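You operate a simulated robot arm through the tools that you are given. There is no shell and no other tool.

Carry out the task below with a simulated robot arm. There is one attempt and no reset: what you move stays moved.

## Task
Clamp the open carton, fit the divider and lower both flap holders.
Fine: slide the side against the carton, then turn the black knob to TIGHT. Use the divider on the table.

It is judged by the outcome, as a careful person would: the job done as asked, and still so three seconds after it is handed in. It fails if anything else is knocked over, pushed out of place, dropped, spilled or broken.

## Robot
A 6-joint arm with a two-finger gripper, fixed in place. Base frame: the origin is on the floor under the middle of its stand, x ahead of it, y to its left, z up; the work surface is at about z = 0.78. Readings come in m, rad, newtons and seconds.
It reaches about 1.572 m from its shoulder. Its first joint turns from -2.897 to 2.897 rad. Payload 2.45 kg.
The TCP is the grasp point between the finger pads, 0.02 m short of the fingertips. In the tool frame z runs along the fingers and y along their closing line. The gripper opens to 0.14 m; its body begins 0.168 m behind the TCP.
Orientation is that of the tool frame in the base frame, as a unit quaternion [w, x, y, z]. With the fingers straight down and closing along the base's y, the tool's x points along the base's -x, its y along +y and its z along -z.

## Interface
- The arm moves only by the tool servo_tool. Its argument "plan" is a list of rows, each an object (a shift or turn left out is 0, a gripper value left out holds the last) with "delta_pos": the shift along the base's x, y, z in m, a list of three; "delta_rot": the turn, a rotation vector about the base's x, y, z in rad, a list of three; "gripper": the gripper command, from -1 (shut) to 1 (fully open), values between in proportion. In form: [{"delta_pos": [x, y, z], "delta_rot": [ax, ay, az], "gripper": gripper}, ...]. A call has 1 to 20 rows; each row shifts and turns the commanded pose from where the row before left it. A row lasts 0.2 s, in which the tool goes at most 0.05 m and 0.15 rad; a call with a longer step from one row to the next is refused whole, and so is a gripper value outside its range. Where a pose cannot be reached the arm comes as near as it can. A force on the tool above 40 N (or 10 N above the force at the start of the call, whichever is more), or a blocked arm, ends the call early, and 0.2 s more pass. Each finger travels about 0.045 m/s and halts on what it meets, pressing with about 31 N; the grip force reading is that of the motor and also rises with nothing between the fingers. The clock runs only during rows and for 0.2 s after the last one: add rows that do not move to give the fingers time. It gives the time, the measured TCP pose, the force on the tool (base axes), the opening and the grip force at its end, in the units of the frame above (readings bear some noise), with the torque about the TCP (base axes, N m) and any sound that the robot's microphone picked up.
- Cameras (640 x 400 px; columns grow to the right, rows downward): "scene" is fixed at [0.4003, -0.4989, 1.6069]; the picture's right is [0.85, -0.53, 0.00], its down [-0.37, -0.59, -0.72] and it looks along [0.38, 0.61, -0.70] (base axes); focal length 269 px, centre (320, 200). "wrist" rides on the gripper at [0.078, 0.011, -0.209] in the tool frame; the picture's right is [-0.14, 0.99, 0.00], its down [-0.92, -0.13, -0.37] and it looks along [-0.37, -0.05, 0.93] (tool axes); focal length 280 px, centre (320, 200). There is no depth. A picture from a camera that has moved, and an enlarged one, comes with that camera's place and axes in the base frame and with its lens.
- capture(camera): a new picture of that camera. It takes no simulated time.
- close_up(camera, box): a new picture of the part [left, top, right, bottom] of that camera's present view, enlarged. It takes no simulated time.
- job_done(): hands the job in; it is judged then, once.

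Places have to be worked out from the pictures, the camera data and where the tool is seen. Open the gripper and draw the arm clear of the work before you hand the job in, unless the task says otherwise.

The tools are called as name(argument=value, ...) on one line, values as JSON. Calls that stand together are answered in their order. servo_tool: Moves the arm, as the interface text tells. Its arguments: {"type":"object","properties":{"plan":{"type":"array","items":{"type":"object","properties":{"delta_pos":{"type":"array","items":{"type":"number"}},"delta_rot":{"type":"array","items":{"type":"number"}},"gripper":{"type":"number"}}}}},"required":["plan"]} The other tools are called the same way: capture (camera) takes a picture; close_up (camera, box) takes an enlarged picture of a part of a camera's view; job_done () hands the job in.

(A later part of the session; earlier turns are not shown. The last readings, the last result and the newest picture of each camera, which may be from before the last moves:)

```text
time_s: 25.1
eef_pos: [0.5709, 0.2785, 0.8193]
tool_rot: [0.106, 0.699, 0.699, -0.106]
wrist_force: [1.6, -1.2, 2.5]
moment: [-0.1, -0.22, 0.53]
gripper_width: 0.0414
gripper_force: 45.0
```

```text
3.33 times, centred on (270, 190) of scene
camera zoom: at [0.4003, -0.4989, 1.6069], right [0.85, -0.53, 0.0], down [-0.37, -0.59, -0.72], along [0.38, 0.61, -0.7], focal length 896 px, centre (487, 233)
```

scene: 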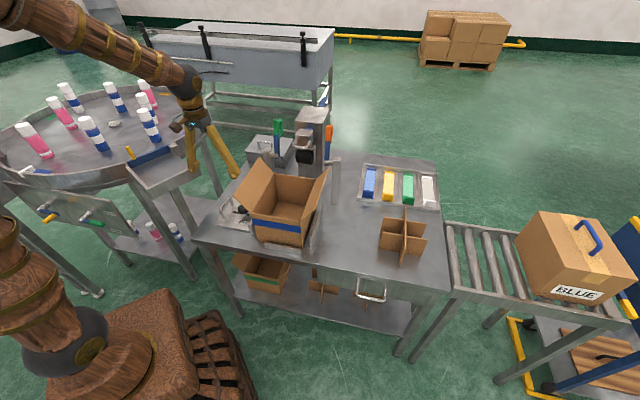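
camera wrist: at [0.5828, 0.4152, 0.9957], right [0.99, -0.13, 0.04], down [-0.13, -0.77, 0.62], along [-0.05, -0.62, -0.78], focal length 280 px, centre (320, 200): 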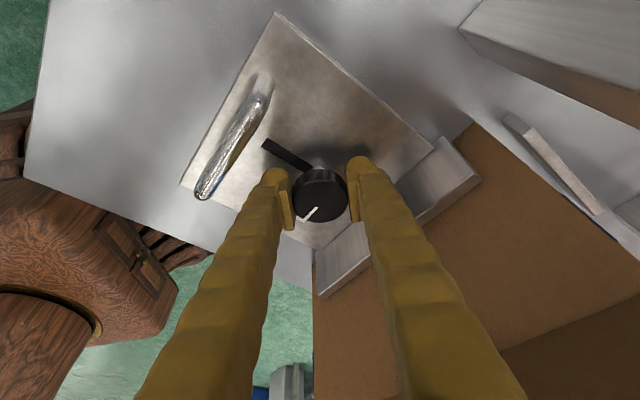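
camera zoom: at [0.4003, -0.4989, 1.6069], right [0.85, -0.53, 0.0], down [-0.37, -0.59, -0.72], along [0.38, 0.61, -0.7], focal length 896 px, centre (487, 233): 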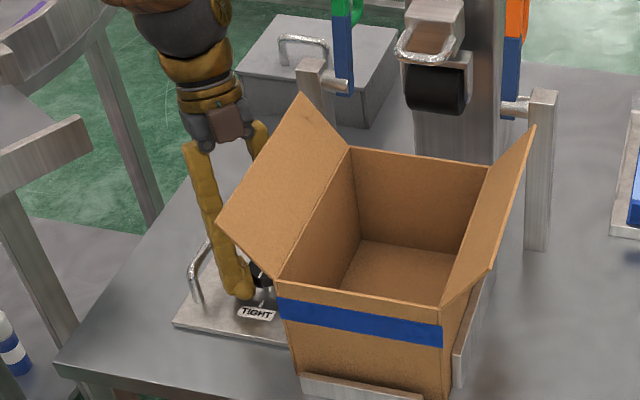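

The pointer now lines up with the TIGHT tick, and a resisting torque of 0.53 Nm has appeared, which suggests the end stop. I'll press a touch further to make sure it is fully tight.

servo_tool(plan=[{"delta_rot": [0, 0, -0.04]}, {}])

close_up(camera="wrist", box=[220, 100, 420, 260])

```text
time_s: 25.7
eef_pos: [0.57, 0.2785, 0.8197]
tool_rot: [0.104, 0.713, 0.685, -0.107]
wrist_force: [0.0, -1.8, -3.4]
moment: [-0.19, -0.2, 0.57]
gripper_width: 0.0415
gripper_force: 44.9
```

```text
2.50 times, centred on (320, 180) of wrist
camera zoom: at [0.5879, 0.4146, 0.9954], right [0.98, -0.17, 0.04], down [-0.16, -0.76, 0.62], along [-0.07, -0.62, -0.78], focal length 701 px, centre (320, 250)
```

zoom: 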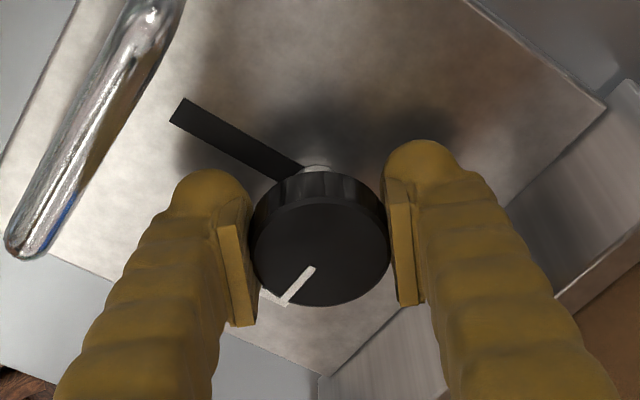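

The knob is at its stop; the pads slipped slightly while the pointer stayed on the TIGHT tick. I'll release and retreat along the tool axis to verify.

servo_tool(plan=[{"gripper": 0.0}, {}, {}, {"delta_pos": [0.0005, 0.0118, 0.0382]}, {"delta_pos": [0.0005, 0.0118, 0.0382]}, {"delta_pos": [0.0005, 0.0118, 0.0382]}, {}])

capture(camera="wrist")

close_up(camera="wrist", box=[220, 60, 420, 220])

```text
time_s: 27.3
eef_pos: [0.5729, 0.3156, 0.9342]
tool_rot: [0.104, 0.713, 0.685, -0.109]
wrist_force: [-0.5, -0.9, -0.3]
moment: [-0.03, 0.03, -0.01]
gripper_width: 0.0701
gripper_force: 0.0
```

```text
taken
camera wrist: at [0.5903, 0.4519, 1.1108], right [0.98, -0.17, 0.04], down [-0.16, -0.77, 0.62], along [-0.07, -0.62, -0.78], focal length 280 px, centre (320, 200)
```

wrist: 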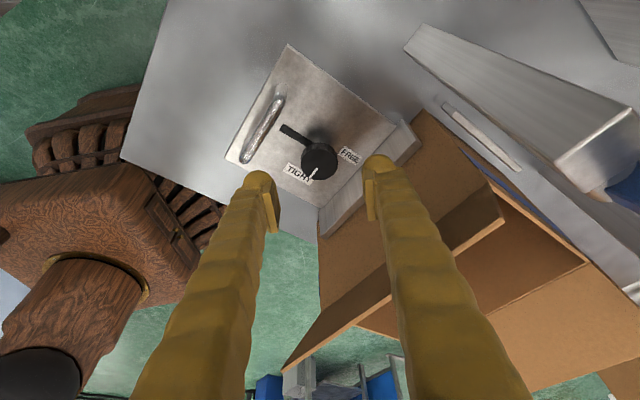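

```text
2.50 times, centred on (320, 140) of wrist
camera zoom: at [0.5903, 0.4519, 1.1108], right [0.98, -0.17, 0.04], down [-0.16, -0.77, 0.62], along [-0.07, -0.62, -0.78], focal length 701 px, centre (320, 350)
```

zoom: 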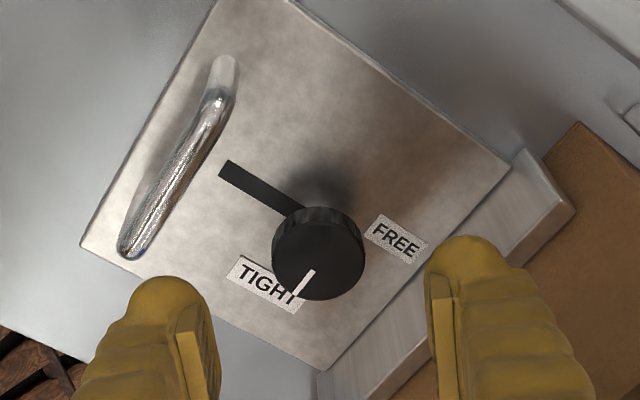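

The pointer rests on TIGHT, so the clamp is done. Now I'll rise, straighten the tool and travel to the right to view the divider.

servo_tool(plan=[{"delta_pos": [0, 0.005, 0.045]}, {"delta_pos": [0, 0.005, 0.045]}, {"delta_pos": [0, 0, 0.045], "delta_rot": [0.1, -0.004, 0]}, {"delta_pos": [0, 0, 0.045], "delta_rot": [0.1, -0.004, 0]}, {"delta_pos": [0, 0, 0.045], "delta_rot": [0.1, -0.004, 0]}, {"delta_pos": [0.028, -0.038, 0], "delta_rot": [0, 0, 0.146]}, {"delta_pos": [0.028, -0.038, 0], "delta_rot": [0, 0, 0.146]}, {"delta_pos": [0.028, -0.038, 0], "delta_rot": [0, 0, 0.146]}, {"delta_pos": [0.028, -0.038, 0], "delta_rot": [0, 0, 0.146]}, {"delta_pos": [0.028, -0.038, 0], "delta_rot": [0, 0, 0.146]}, {"delta_pos": [0.028, -0.038, 0], "delta_rot": [0, 0, 0.146]}, {"delta_pos": [0.028, -0.038, 0], "delta_rot": [0, 0, 0.146]}, {"delta_pos": [0.028, -0.038, 0], "delta_rot": [0, 0, 0.146]}, {"delta_pos": [0.028, -0.038, 0], "delta_rot": [0, 0, 0.146]}, {"delta_pos": [0.028, -0.038, 0], "delta_rot": [0, 0, 0.146]}, {"delta_pos": [0.02, -0.03, 0], "delta_rot": [0, 0, 0.146]}, {}])

capture(camera="wrist")

capture(camera="scene")

```text
time_s: 30.9
eef_pos: [0.8717, -0.0869, 1.1582]
tool_rot: [0.0, 0.002, 1.0, 0.001]
wrist_force: [0.4, -0.7, -0.7]
moment: [0.0, 0.0, -0.05]
gripper_width: 0.0699
gripper_force: 0.1
```

```text
taken
camera wrist: at [0.7949, -0.0749, 1.3672], right [0.14, 0.99, 0.0], down [0.92, -0.13, 0.37], along [0.36, -0.05, -0.93], focal length 280 px, centre (320, 200)
```

wrist: 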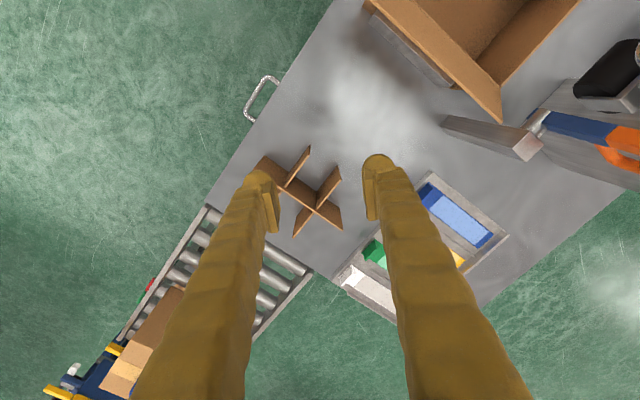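

```text
taken
```

scene: 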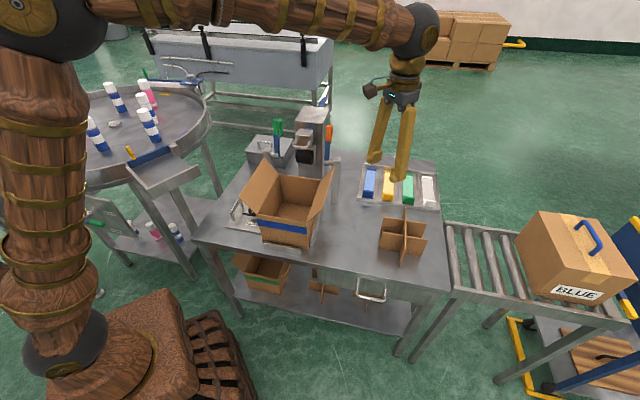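

The clamp looks good from above. The divider is partly hidden by a finger, so I'll shift and open the gripper to measure it cleanly.

servo_tool(plan=[{"delta_pos": [0.04, -0.01, 0], "gripper": 1}, {"delta_pos": [0.04, -0.01, 0]}, {}, {}, {}, {}])

capture(camera="wrist")

close_up(camera="wrist", box=[220, 60, 420, 220])

close_up(camera="scene", box=[360, 190, 450, 280])

```text
time_s: 32.3
eef_pos: [0.9525, -0.105, 1.1592]
tool_rot: [0.0, 0.001, 1.0, 0.001]
wrist_force: [0.3, 0.1, 0.7]
moment: [0.02, -0.02, -0.01]
gripper_width: 0.1401
gripper_force: 0.1
```

```text
taken
camera wrist: at [0.8758, -0.0942, 1.3679], right [0.14, 0.99, 0.0], down [0.92, -0.13, 0.37], along [0.36, -0.05, -0.93], focal length 280 px, centre (320, 200)
```

wrist: 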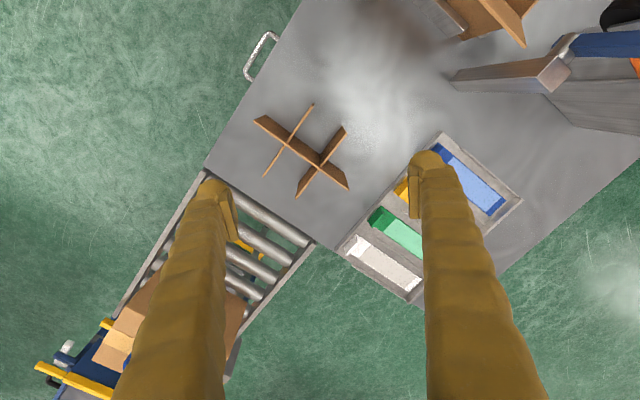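

```text
2.50 times, centred on (320, 140) of wrist
camera zoom: at [0.8758, -0.0942, 1.3679], right [0.14, 0.99, 0.0], down [0.92, -0.13, 0.37], along [0.36, -0.05, -0.93], focal length 701 px, centre (320, 350)
```

zoom: 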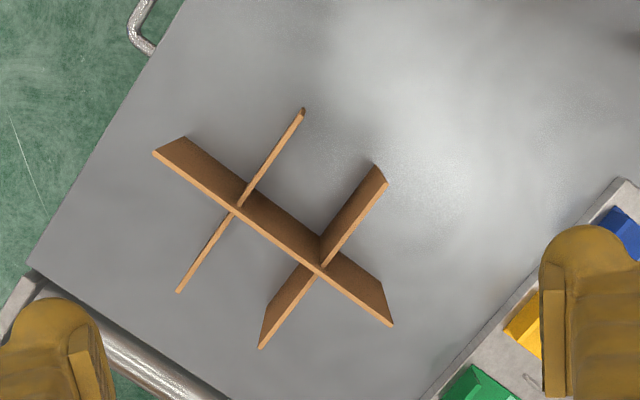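

```text
4.44 times, centred on (405, 235) of scene
camera zoom: at [0.4003, -0.4989, 1.6069], right [0.85, -0.53, 0.0], down [-0.37, -0.59, -0.72], along [0.38, 0.61, -0.7], focal length 1195 px, centre (-58, 44)
```

zoom: 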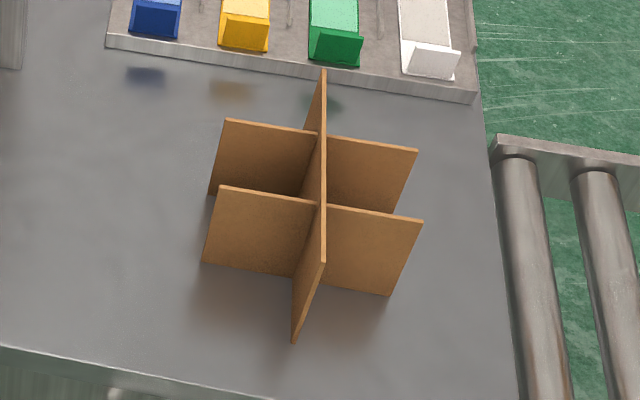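

The divider measures about 0.20 × 0.148 × 0.111 m, centred near (0.980,-0.137). Its long panel is already parallel to the carton's long axis at 45°. I'll turn the tool to close across the long panel between the two cross panels and hover above it.

servo_tool(plan=[{"delta_pos": [0.0046, -0.0053, -0.0265], "delta_rot": [0, 0, 0.1309], "gripper": 0.15}, {"delta_pos": [0.0046, -0.0053, -0.0265], "delta_rot": [0, 0, 0.1309]}, {"delta_pos": [0.0046, -0.0053, -0.0265], "delta_rot": [0, 0, 0.1309]}, {"delta_pos": [0.0046, -0.0053, -0.0265], "delta_rot": [0, 0, 0.1309]}, {"delta_pos": [0.0046, -0.0053, -0.0265], "delta_rot": [0, 0, 0.1309]}, {"delta_pos": [0.0046, -0.0053, -0.0265], "delta_rot": [0, 0, 0.1309]}, {}])

capture(camera="wrist")

close_up(camera="scene", box=[340, 130, 460, 280])

```text
time_s: 33.9
eef_pos: [0.9801, -0.1385, 1.0013]
tool_rot: [0.0, -0.382, 0.924, 0.001]
wrist_force: [0.1, 0.5, 0.0]
moment: [0.03, -0.03, -0.02]
gripper_width: 0.0804
gripper_force: 0.1
```

```text
taken
camera wrist: at [0.918, -0.1848, 1.2093], right [-0.6, 0.8, 0.0], down [0.74, 0.56, 0.37], along [0.29, 0.22, -0.93], focal length 280 px, centre (320, 200)
```

wrist: 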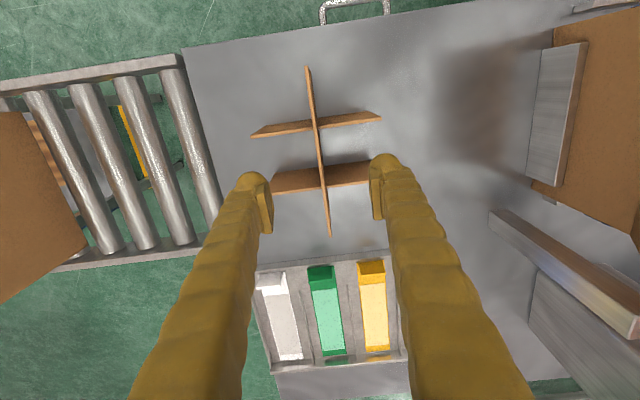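

```text
2.67 times, centred on (400, 205) of scene
camera zoom: at [0.4003, -0.4989, 1.6069], right [0.85, -0.53, 0.0], down [-0.37, -0.59, -0.72], along [0.38, 0.61, -0.7], focal length 717 px, centre (107, 187)
```

zoom: 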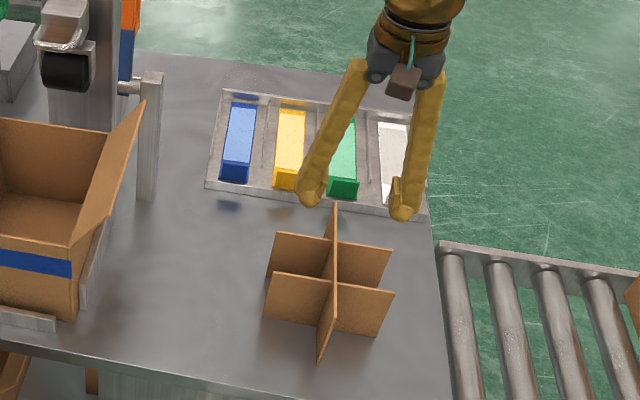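

The TCP at (0.980,-0.1385) is right over the panel's centre, between the cross panels. I'll descend to 2 cm below the panel's top edge.

servo_tool(plan=[{"delta_pos": [0, 0, -0.043]}, {"delta_pos": [0, 0, -0.043]}, {"delta_pos": [0, 0, -0.043]}, {}])

capture(camera="wrist")

close_up(camera="scene", box=[340, 130, 460, 280])

```text
time_s: 34.9
eef_pos: [0.979, -0.1381, 0.8716]
tool_rot: [0.0, -0.38, 0.925, 0.001]
wrist_force: [0.6, 0.7, 0.1]
moment: [0.0, 0.0, -0.02]
gripper_width: 0.0805
gripper_force: 0.0
```

```text
taken
camera wrist: at [0.9173, -0.1854, 1.0802], right [-0.6, 0.8, 0.0], down [0.74, 0.56, 0.37], along [0.29, 0.22, -0.93], focal length 280 px, centre (320, 200)
```

wrist: 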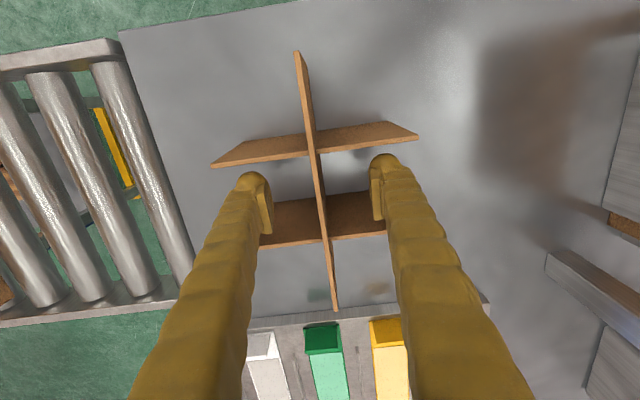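

```text
2.67 times, centred on (400, 205) of scene
camera zoom: at [0.4003, -0.4989, 1.6069], right [0.85, -0.53, 0.0], down [-0.37, -0.59, -0.72], along [0.38, 0.61, -0.7], focal length 717 px, centre (107, 187)
```

zoom: 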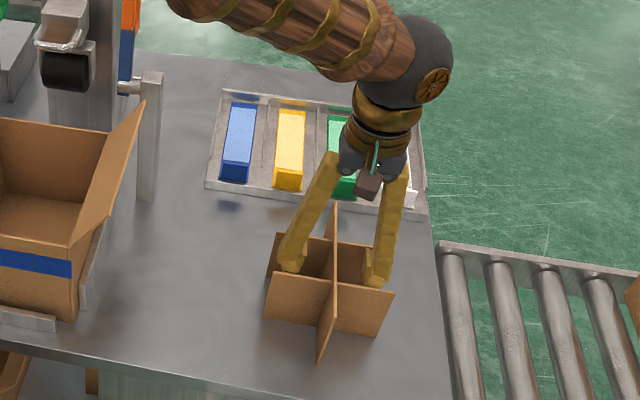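

The fingers straddle the long panel in the middle cell with room to spare on both sides. I'll close now.

servo_tool(plan=[{"gripper": -1}, {}, {}, {}, {}, {}, {}])

capture(camera="wrist")

```text
time_s: 36.5
eef_pos: [0.9786, -0.1379, 0.871]
tool_rot: [-0.001, -0.382, 0.924, 0.0]
wrist_force: [-0.6, -0.1, -0.2]
moment: [-0.01, -0.04, -0.02]
gripper_width: 0.0062
gripper_force: 31.0
```

```text
taken
camera wrist: at [0.9173, -0.1854, 1.0806], right [-0.6, 0.8, 0.0], down [0.74, 0.56, 0.37], along [0.29, 0.22, -0.93], focal length 280 px, centre (320, 200)
```

wrist: 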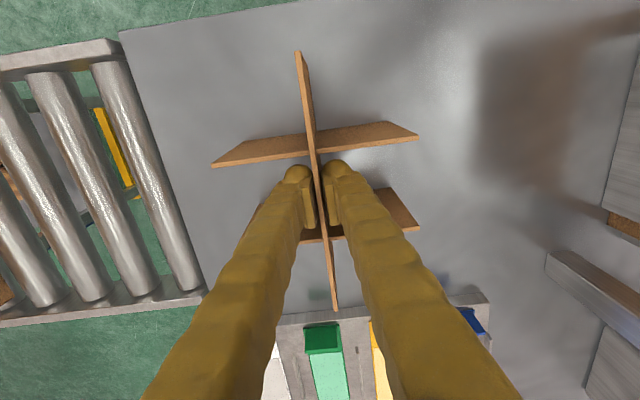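

The divider is gripped at about 6 mm, the panel thickness. I'll lift it straight up.

servo_tool(plan=[{"delta_pos": [0, 0, 0.02]}, {"delta_pos": [0, 0, 0.04]}, {"delta_pos": [0, 0, 0.04]}, {"delta_pos": [0, 0, 0.04]}, {"delta_pos": [0, 0, 0.04]}, {"delta_pos": [0, 0, 0.04]}, {"delta_pos": [0, 0, 0.04]}, {"delta_pos": [0, 0, 0.04]}, {}])

capture(camera="wrist")

capture(camera="scene")

```text
time_s: 38.5
eef_pos: [0.9785, -0.1359, 1.173]
tool_rot: [0.0, -0.381, 0.924, 0.0]
wrist_force: [0.0, -0.2, -0.9]
moment: [-0.02, 0.0, 0.01]
gripper_width: 0.0058
gripper_force: 30.9
```

```text
taken
camera wrist: at [0.9179, -0.1834, 1.3814], right [-0.6, 0.8, 0.0], down [0.74, 0.56, 0.37], along [0.29, 0.22, -0.93], focal length 280 px, centre (320, 200)
```

wrist: 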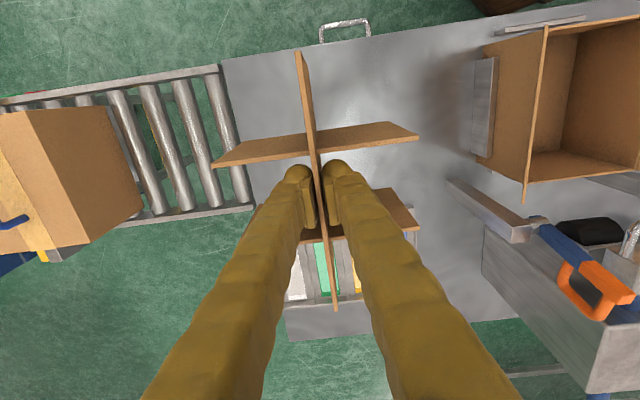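

```text
taken
```

scene: 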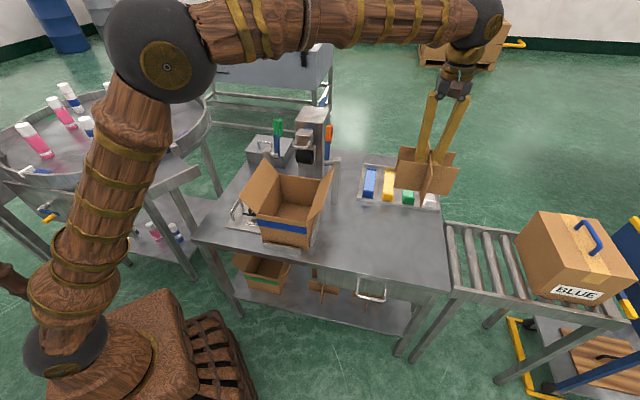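

The divider hangs straight and is centred on the TCP within about 2 mm. Before going over the carton I'll measure its present position from the scene camera.

close_up(camera="scene", box=[240, 155, 340, 255])

close_up(camera="wrist", box=[430, 0, 640, 220])

```text
4.00 times, centred on (290, 205) of scene
camera zoom: at [0.4003, -0.4989, 1.6069], right [0.85, -0.53, 0.0], down [-0.37, -0.59, -0.72], along [0.38, 0.61, -0.7], focal length 1075 px, centre (440, 180)
```

zoom: 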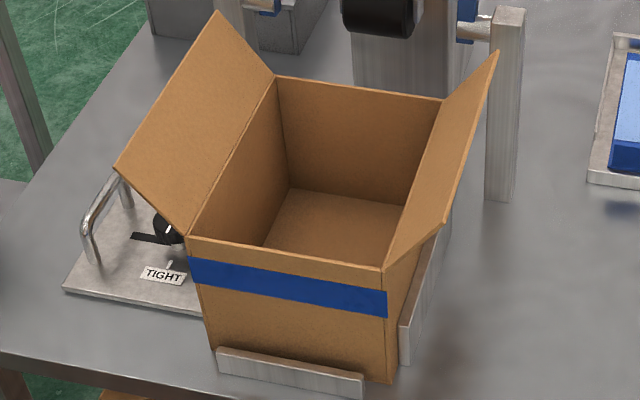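

```text
1.82 times, centred on (535, 110) of wrist
camera zoom: at [0.9179, -0.1834, 1.3814], right [-0.6, 0.8, 0.0], down [0.74, 0.56, 0.37], along [0.29, 0.22, -0.93], focal length 510 px, centre (-71, 364)
```

zoom: 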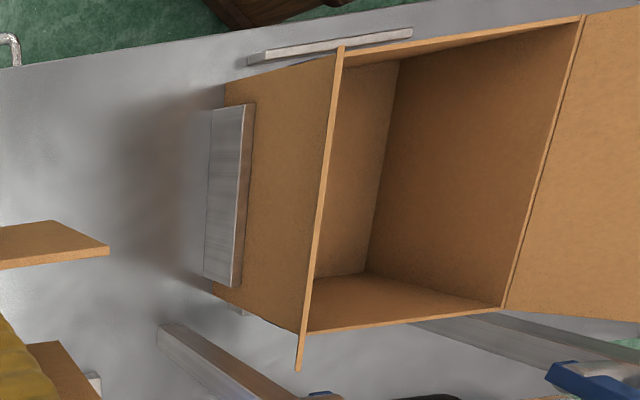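

The carton now spans about s1 0.290–0.460 across the table and 0.489–0.710 in depth, with its centre near (0.689,0.158). I'll carry the divider there at its present height, with the bottom at about 1.08 m and well above the flap tips.

servo_tool(plan=[{"delta_pos": [-0.029, 0.0294, 0]}, {"delta_pos": [-0.029, 0.0294, 0]}, {"delta_pos": [-0.029, 0.0294, 0]}, {"delta_pos": [-0.029, 0.0294, 0]}, {"delta_pos": [-0.029, 0.0294, 0]}, {"delta_pos": [-0.029, 0.0294, 0]}, {"delta_pos": [-0.029, 0.0294, 0]}, {"delta_pos": [-0.029, 0.0294, 0]}, {"delta_pos": [-0.029, 0.0294, 0]}, {"delta_pos": [-0.029, 0.0294, 0]}, {}])

capture(camera="wrist")

capture(camera="scene")

```text
time_s: 40.9
eef_pos: [0.6919, 0.1555, 1.1724]
tool_rot: [0.0, -0.381, 0.924, 0.001]
wrist_force: [0.5, 0.0, -1.0]
moment: [0.06, 0.0, -0.01]
gripper_width: 0.0058
gripper_force: 31.1
```

```text
taken
camera wrist: at [0.6299, 0.1089, 1.3804], right [-0.6, 0.8, 0.0], down [0.74, 0.56, 0.37], along [0.29, 0.22, -0.93], focal length 280 px, centre (320, 200)
```

wrist: 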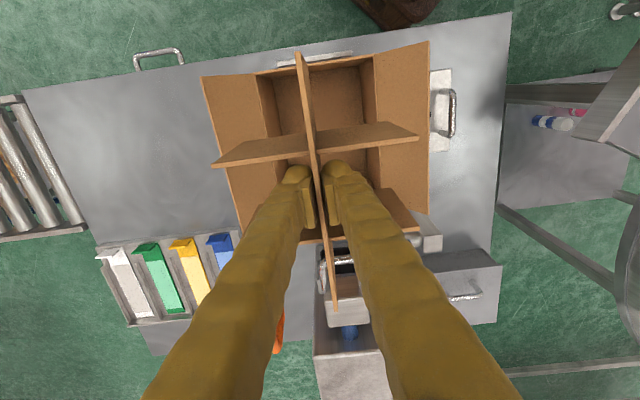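

```text
taken
```

scene: 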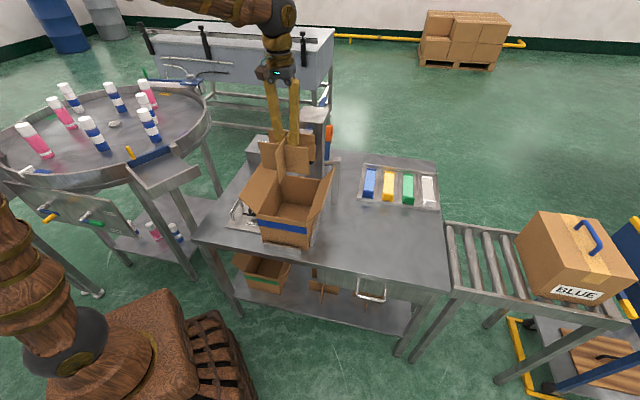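

The divider is above the opening, about 5 mm too far right. I'll correct that and lower until its bottom is about 4 cm above the rim, then check the alignment up close.

servo_tool(plan=[{"delta_pos": [-0.0012, 0.0012, -0.034]}, {"delta_pos": [-0.0012, 0.0012, -0.034]}, {"delta_pos": [-0.0012, 0.0012, -0.034]}, {}])

capture(camera="wrist")

close_up(camera="scene", box=[220, 90, 360, 250])

```text
time_s: 41.9
eef_pos: [0.6884, 0.1599, 1.0699]
tool_rot: [0.0, -0.381, 0.925, 0.0]
wrist_force: [0.9, -0.5, 0.1]
moment: [0.02, -0.01, 0.0]
gripper_width: 0.0058
gripper_force: 31.0
```

```text
taken
camera wrist: at [0.6261, 0.1125, 1.2786], right [-0.6, 0.8, 0.0], down [0.74, 0.56, 0.37], along [0.29, 0.22, -0.93], focal length 280 px, centre (320, 200)
```

wrist: 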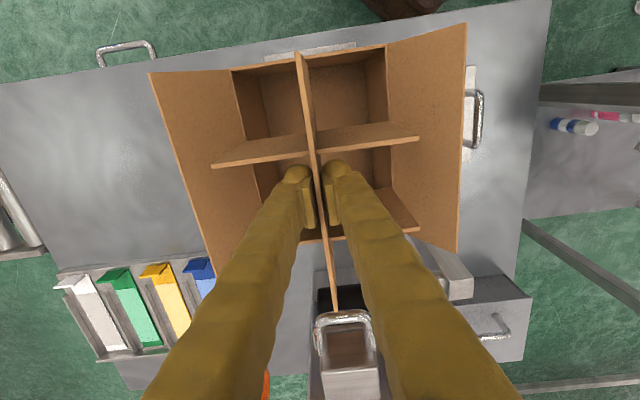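

```text
2.50 times, centred on (290, 170) of scene
camera zoom: at [0.4003, -0.4989, 1.6069], right [0.85, -0.53, 0.0], down [-0.37, -0.59, -0.72], along [0.38, 0.61, -0.7], focal length 672 px, centre (395, 275)
```

zoom: 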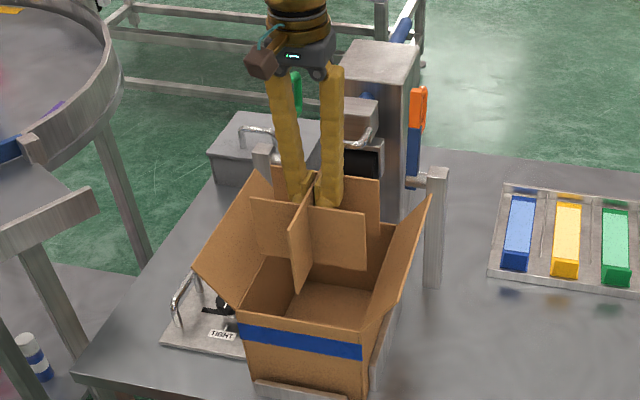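

Alignment looks close. I'll zoom in to compare the divider's ends with the carton rim.

close_up(camera="wrist", box=[200, 30, 440, 250])

close_up(camera="scene", box=[250, 150, 330, 240])

```text
1.82 times, centred on (320, 140) of wrist
camera zoom: at [0.6261, 0.1125, 1.2786], right [-0.6, 0.8, 0.0], down [0.74, 0.56, 0.37], along [0.29, 0.22, -0.93], focal length 510 px, centre (320, 309)
```

zoom: 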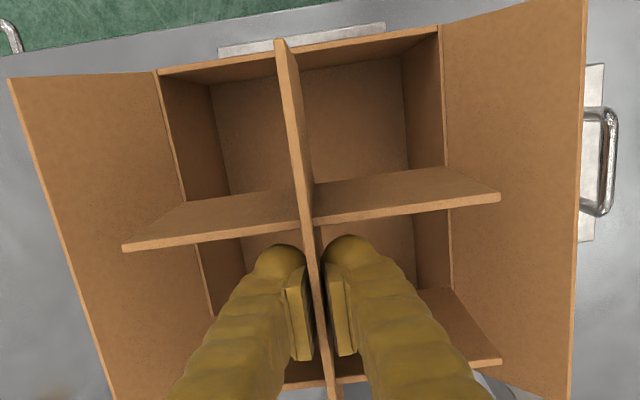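

```text
4.44 times, centred on (290, 195) of scene
camera zoom: at [0.4003, -0.4989, 1.6069], right [0.85, -0.53, 0.0], down [-0.37, -0.59, -0.72], along [0.38, 0.61, -0.7], focal length 1195 px, centre (453, 222)
```

zoom: 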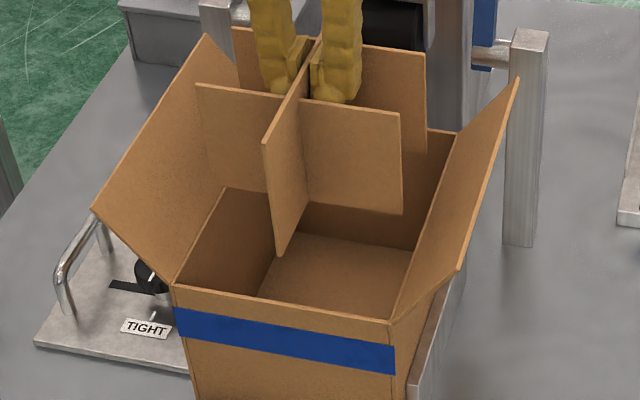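

The divider is centred across the carton to within a millimetre but sits about 4 mm too far back. I'll shift it forward and lower it 3 cm into the carton, watching the force.

servo_tool(plan=[{"delta_pos": [-0.0028, -0.0028, 0]}, {"delta_pos": [0, 0, -0.02]}, {"delta_pos": [0, 0, -0.02]}, {"delta_pos": [0, 0, -0.015]}, {"delta_pos": [0, 0, -0.015]}, {}])

close_up(camera="wrist", box=[200, 0, 440, 250])

close_up(camera="scene", box=[250, 150, 330, 240])

```text
time_s: 43.3
eef_pos: [0.6822, 0.1569, 0.9992]
tool_rot: [0.0, -0.381, 0.925, 0.0]
wrist_force: [-1.1, -0.8, -0.3]
moment: [0.02, -0.03, 0.02]
gripper_width: 0.0057
gripper_force: 30.8
```

```text
1.60 times, centred on (320, 125) of wrist
camera zoom: at [0.6216, 0.1099, 1.208], right [-0.6, 0.8, 0.0], down [0.74, 0.56, 0.37], along [0.29, 0.22, -0.93], focal length 449 px, centre (320, 320)
```

zoom: 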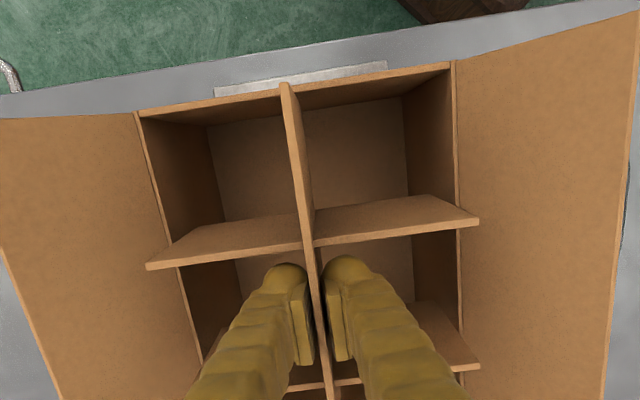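

```text
4.44 times, centred on (290, 195) of scene
camera zoom: at [0.4003, -0.4989, 1.6069], right [0.85, -0.53, 0.0], down [-0.37, -0.59, -0.72], along [0.38, 0.61, -0.7], focal length 1195 px, centre (453, 222)
```

zoom: 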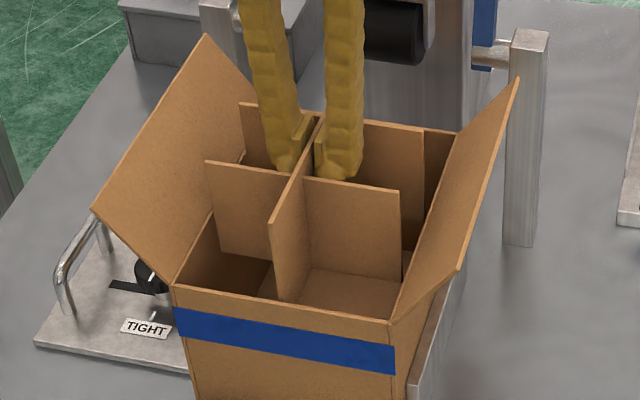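

The divider has entered cleanly with no contact force. I'll nudge it 2 mm back toward centre and continue down to about 2.5 cm above the floor.

servo_tool(plan=[{"delta_pos": [0.002, 0.0007, 0]}, {"delta_pos": [0, 0, -0.02]}, {"delta_pos": [0, 0, -0.02]}, {"delta_pos": [0, 0, -0.02]}, {"delta_pos": [0, 0, -0.02]}, {"delta_pos": [0, 0, -0.015]}, {}])

close_up(camera="wrist", box=[160, 0, 480, 250])

close_up(camera="scene", box=[230, 130, 350, 250])

```text
time_s: 44.9
eef_pos: [0.6867, 0.1593, 0.9038]
tool_rot: [0.0, -0.381, 0.925, 0.001]
wrist_force: [0.2, 0.7, -0.3]
moment: [0.03, -0.03, 0.02]
gripper_width: 0.006
gripper_force: 31.0
```

```text
1.60 times, centred on (320, 125) of wrist
camera zoom: at [0.6247, 0.1115, 1.1125], right [-0.6, 0.8, 0.0], down [0.74, 0.56, 0.37], along [0.29, 0.22, -0.93], focal length 449 px, centre (320, 320)
```

zoom: 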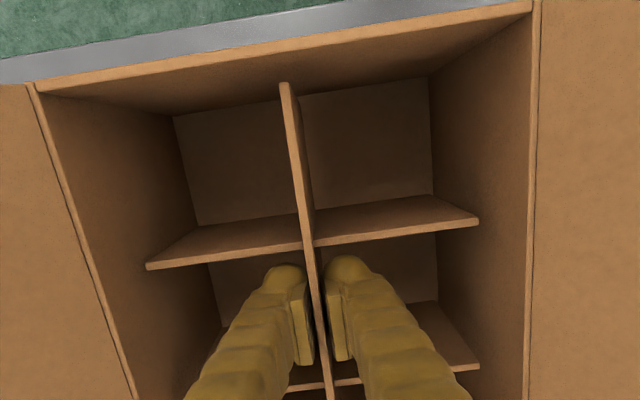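

```text
3.33 times, centred on (290, 190) of scene
camera zoom: at [0.4003, -0.4989, 1.6069], right [0.85, -0.53, 0.0], down [-0.37, -0.59, -0.72], along [0.38, 0.61, -0.7], focal length 896 px, centre (420, 233)
```

zoom: 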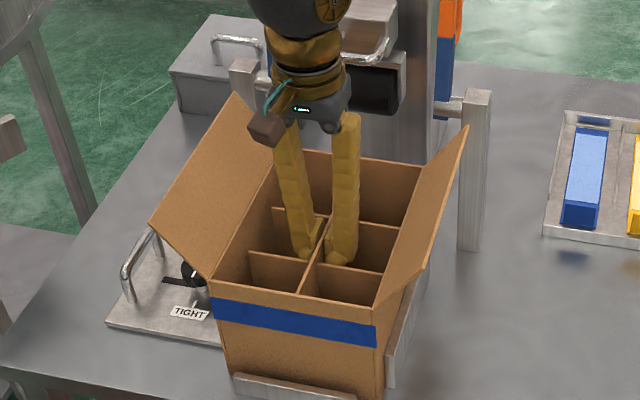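

Still no contact force, with the divider well inside and its bottom at about 0.813. I'll lower the last stretch gently until it touches the floor.

servo_tool(plan=[{"delta_pos": [0, 0, -0.01]}, {"delta_pos": [0, 0, -0.008]}, {"delta_pos": [0, 0, -0.004]}, {"delta_pos": [0, 0, -0.002]}, {}])

```text
time_s: 46.1
eef_pos: [0.6853, 0.1587, 0.8808]
tool_rot: [0.0, -0.381, 0.924, 0.001]
wrist_force: [-0.1, -0.2, 0.1]
moment: [-0.02, 0.0, 0.01]
gripper_width: 0.006
gripper_force: 31.2
```

servo_tool(plan=[{"delta_pos": [0, 0, -0.002]}, {"delta_pos": [0, 0, -0.002]}, {}])

```text
time_s: 46.9
eef_pos: [0.6857, 0.1582, 0.8766]
tool_rot: [0.0, -0.382, 0.924, 0.001]
wrist_force: [0.0, -0.3, -0.8]
moment: [0.02, 0.0, 0.02]
gripper_width: 0.0061
gripper_force: 31.0
```

Still no contact at 0.8766, so the floor must be only a millimetre or two lower. I'll step down a little more.

servo_tool(plan=[{"delta_pos": [0, 0, -0.0015]}, {"delta_pos": [0, 0, -0.001]}, {}])

close_up(camera="wrist", box=[160, 0, 480, 250])

```text
time_s: 47.7
eef_pos: [0.6839, 0.1583, 0.8742]
tool_rot: [0.002, -0.381, 0.925, 0.0]
wrist_force: [-3.6, -4.3, 38.3]
moment: [0.01, 0.01, 0.02]
gripper_width: 0.0061
gripper_force: 31.2
```

```text
1.60 times, centred on (320, 125) of wrist
camera zoom: at [0.6233, 0.1111, 1.083], right [-0.6, 0.8, 0.0], down [0.74, 0.56, 0.37], along [0.3, 0.22, -0.93], focal length 449 px, centre (320, 320)
```

zoom: 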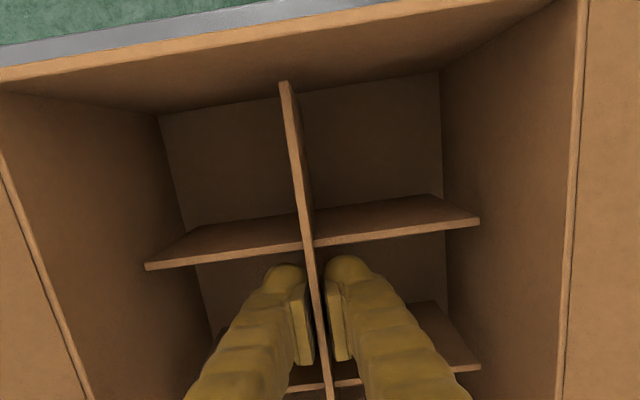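

It touched the floor at 38 N of push. I'll ease off 1 mm, open the fingers within the cell and withdraw straight up.

servo_tool(plan=[{"delta_pos": [0, 0, 0.001]}, {"gripper": -0.35}, {}, {}, {}, {}])

close_up(camera="wrist", box=[160, 0, 480, 250])

```text
time_s: 49.1
eef_pos: [0.6857, 0.1583, 0.8738]
tool_rot: [-0.001, -0.381, 0.925, 0.001]
wrist_force: [-0.3, 0.2, -0.1]
moment: [-0.01, 0.0, 0.01]
gripper_width: 0.0454
gripper_force: 0.0
```

```text
1.60 times, centred on (320, 125) of wrist
camera zoom: at [0.6233, 0.111, 1.0837], right [-0.6, 0.8, 0.0], down [0.74, 0.56, 0.37], along [0.29, 0.22, -0.93], focal length 449 px, centre (320, 320)
```

zoom: 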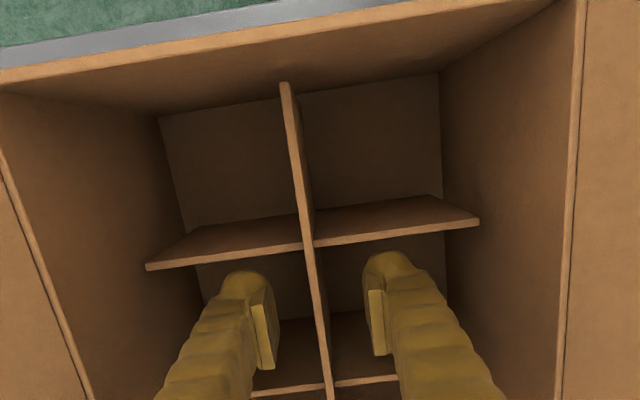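

Released; the divider stands upright and square. I'll withdraw straight up.

servo_tool(plan=[{"delta_pos": [0, 0, 0.02]}, {"delta_pos": [0, 0, 0.04]}, {"delta_pos": [0, 0, 0.045]}, {"delta_pos": [0, 0, 0.045]}, {"delta_pos": [0, 0, 0.045]}, {"delta_pos": [0, 0, 0.045]}, {"delta_pos": [0, 0, 0.045]}, {"delta_pos": [0, 0, 0.045]}, {"delta_pos": [0, 0, 0.045]}, {}])

capture(camera="wrist")

capture(camera="scene")

```text
time_s: 51.3
eef_pos: [0.684, 0.1582, 1.2495]
tool_rot: [-0.001, -0.381, 0.925, 0.001]
wrist_force: [0.3, -0.9, -0.1]
moment: [0.01, 0.01, 0.02]
gripper_width: 0.0456
gripper_force: 0.1
```

```text
taken
camera wrist: at [0.6236, 0.1115, 1.4579], right [-0.6, 0.8, 0.0], down [0.74, 0.56, 0.37], along [0.29, 0.22, -0.93], focal length 280 px, centre (320, 200)
```

wrist: 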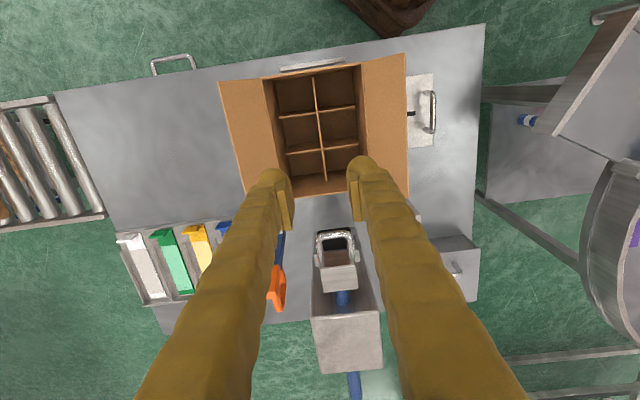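

```text
taken
```

scene: 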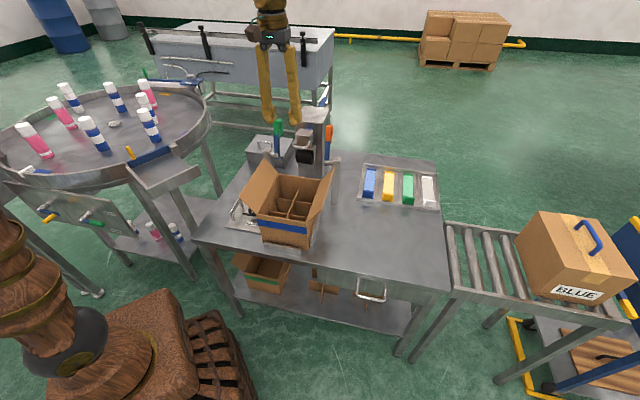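

The divider sits squarely in the carton. Next come the flap holders: I'll move back over the carton's rear, above everything (tower top ≈1.09), to look at both levers.

servo_tool(plan=[{"delta_pos": [0.03, 0.03, 0], "gripper": -1}, {"delta_pos": [0.03, 0.03, 0]}, {"delta_pos": [0.028, 0.028, 0]}, {}, {}])

capture(camera="wrist")

close_up(camera="wrist", box=[160, 60, 320, 220])

close_up(camera="wrist", box=[320, 60, 480, 220])

```text
time_s: 52.5
eef_pos: [0.773, 0.2475, 1.2487]
tool_rot: [0.0, -0.381, 0.925, 0.0]
wrist_force: [0.0, 0.4, -0.1]
moment: [0.0, 0.0, -0.02]
gripper_width: 0.0001
gripper_force: 29.8
```

```text
taken
camera wrist: at [0.7118, 0.2003, 1.4577], right [-0.6, 0.8, 0.0], down [0.74, 0.56, 0.37], along [0.29, 0.22, -0.93], focal length 280 px, centre (320, 200)
```

wrist: 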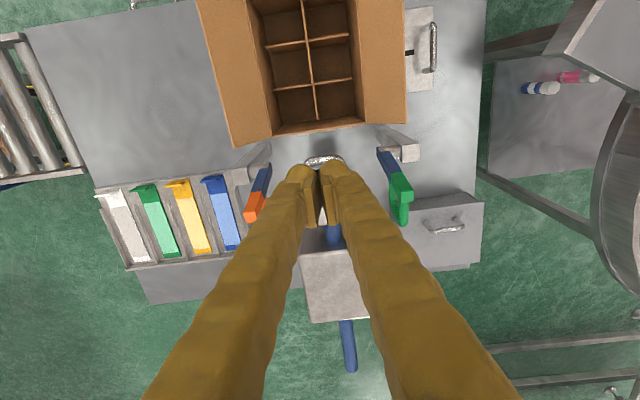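

```text
2.50 times, centred on (240, 140) of wrist
camera zoom: at [0.7118, 0.2003, 1.4577], right [-0.6, 0.8, 0.0], down [0.74, 0.56, 0.37], along [0.29, 0.22, -0.93], focal length 701 px, centre (520, 350)
```

zoom: 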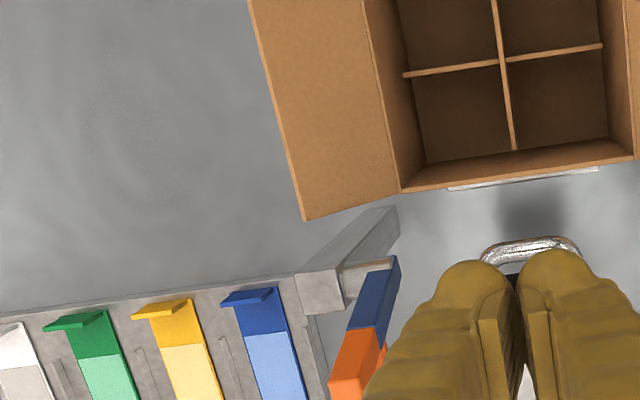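

```text
2.50 times, centred on (400, 140) of wrist
camera zoom: at [0.7118, 0.2003, 1.4577], right [-0.6, 0.8, 0.0], down [0.74, 0.56, 0.37], along [0.29, 0.22, -0.93], focal length 701 px, centre (120, 350)
```

zoom: 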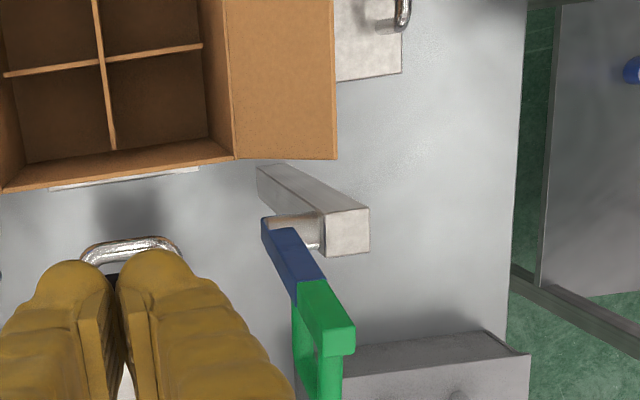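

Both levers lean back slightly on their posts, at s1≈0.273 (green) and 0.473 (orange), each about 1.5 cm outside the carton walls. I'll pitch the tool to view them more from the front and pin down the pivot heights and lean.

servo_tool(plan=[{"delta_pos": [-0.018, -0.018, -0.03], "delta_rot": [0.0884, -0.0884, 0]}, {"delta_pos": [-0.018, -0.018, -0.03], "delta_rot": [0.0884, -0.0884, 0]}, {"delta_pos": [-0.018, -0.018, -0.03], "delta_rot": [0.0884, -0.0884, 0]}, {"delta_pos": [-0.018, -0.018, -0.03], "delta_rot": [0.0884, -0.0884, 0]}, {}])

capture(camera="wrist")

```text
time_s: 53.7
eef_pos: [0.7006, 0.1748, 1.1305]
tool_rot: [0.229, -0.37, 0.895, 0.095]
wrist_force: [0.6, -0.1, -0.3]
moment: [-0.01, 0.01, 0.01]
gripper_width: 0.0
gripper_force: 29.6
```

```text
taken
camera wrist: at [0.5741, 0.0633, 1.2765], right [-0.61, 0.79, 0.07], down [0.54, 0.35, 0.76], along [0.58, 0.51, -0.64], focal length 280 px, centre (320, 200)
```

wrist: 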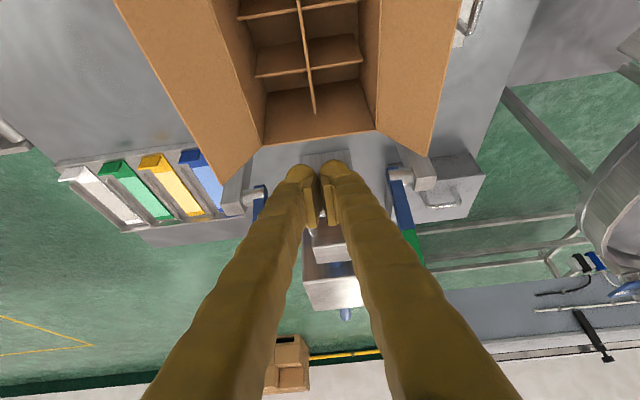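

close_up(camera="wrist", box=[360, 130, 480, 280])

close_up(camera="wrist", box=[180, 130, 320, 260])

close_up(camera="scene", box=[240, 100, 350, 200])

```text
2.67 times, centred on (420, 205) of wrist
camera zoom: at [0.5741, 0.0633, 1.2765], right [-0.61, 0.79, 0.07], down [0.54, 0.35, 0.76], along [0.58, 0.51, -0.64], focal length 748 px, centre (53, 187)
```

zoom: 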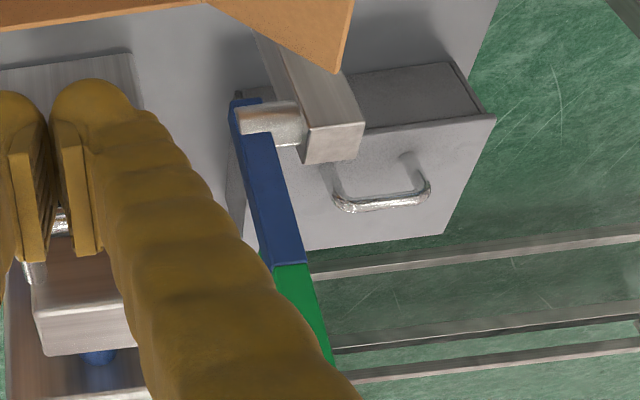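

```text
3.08 times, centred on (250, 195) of wrist
camera zoom: at [0.5741, 0.0633, 1.2765], right [-0.61, 0.79, 0.07], down [0.54, 0.35, 0.76], along [0.58, 0.51, -0.64], focal length 863 px, centre (535, 215)
```

zoom: 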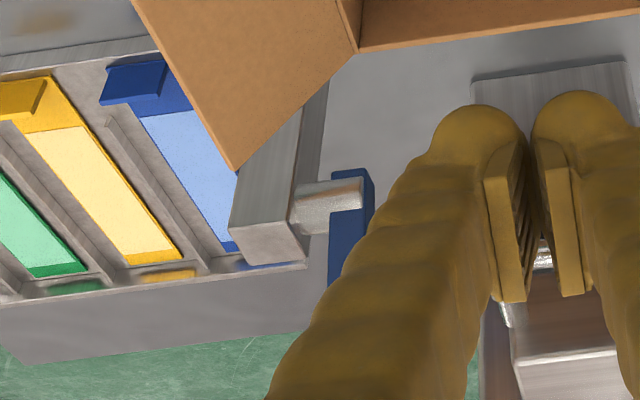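

```text
4.00 times, centred on (295, 150) of scene
camera zoom: at [0.4003, -0.4989, 1.6069], right [0.85, -0.53, 0.0], down [-0.37, -0.59, -0.72], along [0.38, 0.61, -0.7], focal length 1075 px, centre (420, 400)
```

zoom: 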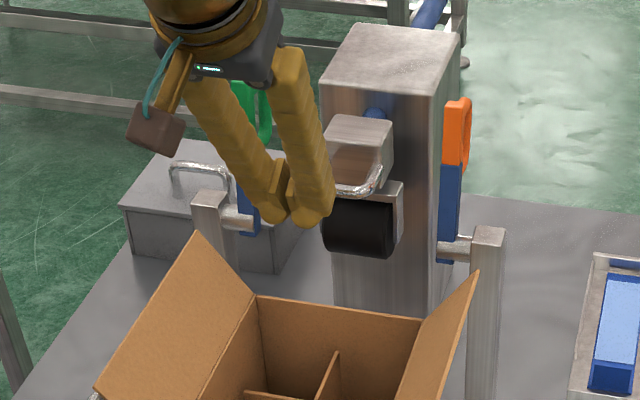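

The lever pivots sit at about s2=0.76, z=0.986, with tops at about s2=0.788, z=1.12, so both lean back roughly 12°. I'll straighten the tool, rise, and move the closed fingers high behind the green lever.

servo_tool(plan=[{"delta_pos": [0, 0, 0.035], "delta_rot": [-0.0884, 0.0884, 0]}, {"delta_pos": [0, 0, 0.035], "delta_rot": [-0.0884, 0.0884, 0]}, {"delta_pos": [0, 0, 0.035], "delta_rot": [-0.0884, 0.0884, 0]}, {"delta_pos": [0, 0, 0.025], "delta_rot": [-0.0884, 0.0884, 0]}, {"delta_pos": [0.0172, 0.0431, 0]}, {"delta_pos": [0.0172, 0.0431, 0]}, {"delta_pos": [0.0172, 0.0431, 0]}, {"delta_pos": [0.0172, 0.0431, 0]}, {"delta_pos": [0.0172, 0.0431, 0]}, {"delta_pos": [0.0172, 0.0431, 0]}, {}])

capture(camera="wrist")

close_up(camera="scene", box=[210, 60, 350, 200])

```text
time_s: 56.1
eef_pos: [0.8029, 0.4338, 1.2593]
tool_rot: [-0.001, -0.382, 0.924, 0.001]
wrist_force: [0.4, 1.0, 1.0]
moment: [0.0, -0.01, 0.0]
gripper_width: 0.0001
gripper_force: 29.8
```

```text
taken
camera wrist: at [0.7412, 0.387, 1.4683], right [-0.6, 0.8, 0.0], down [0.74, 0.56, 0.37], along [0.29, 0.22, -0.93], focal length 280 px, centre (320, 200)
```

wrist: 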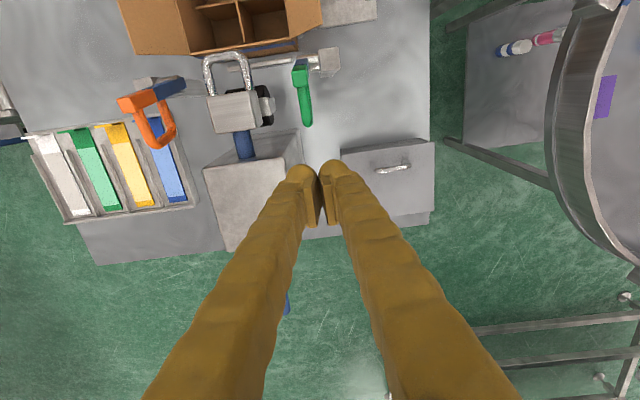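

```text
2.86 times, centred on (280, 130) of scene
camera zoom: at [0.4003, -0.4989, 1.6069], right [0.85, -0.53, 0.0], down [-0.37, -0.59, -0.72], along [0.38, 0.61, -0.7], focal length 768 px, centre (434, 400)
```

zoom: 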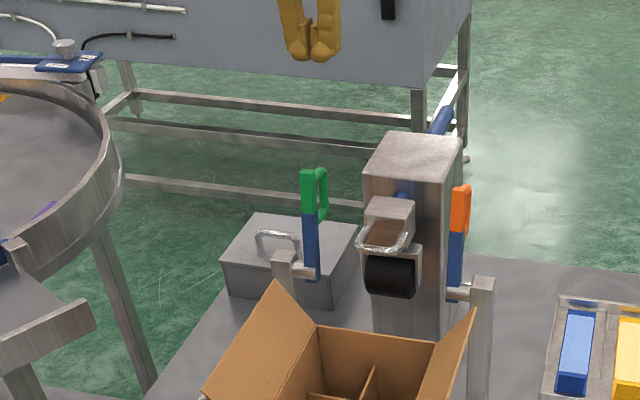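

close_up(camera="wrist", box=[230, 30, 390, 190])

close_up(camera="wrist", box=[90, 30, 250, 190])

```text
2.50 times, centred on (310, 110) of wrist
camera zoom: at [0.7412, 0.387, 1.4683], right [-0.6, 0.8, 0.0], down [0.74, 0.56, 0.37], along [0.29, 0.22, -0.93], focal length 701 px, centre (345, 425)
```

zoom: 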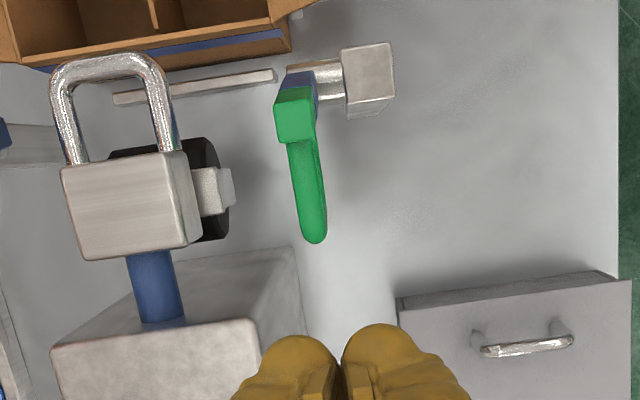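

```text
2.50 times, centred on (170, 110) of wrist
camera zoom: at [0.7412, 0.387, 1.4683], right [-0.6, 0.8, 0.0], down [0.74, 0.56, 0.37], along [0.29, 0.22, -0.93], focal length 701 px, centre (695, 425)
```

zoom: 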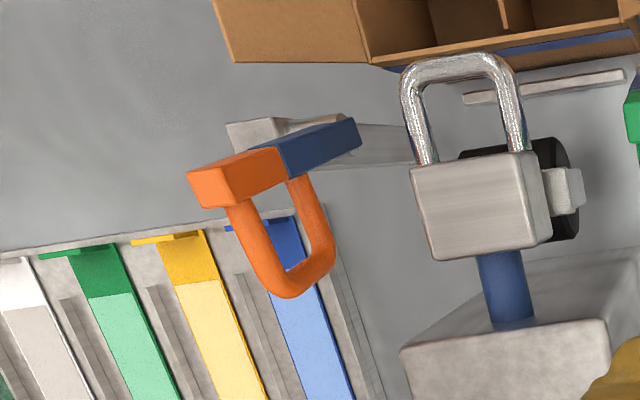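

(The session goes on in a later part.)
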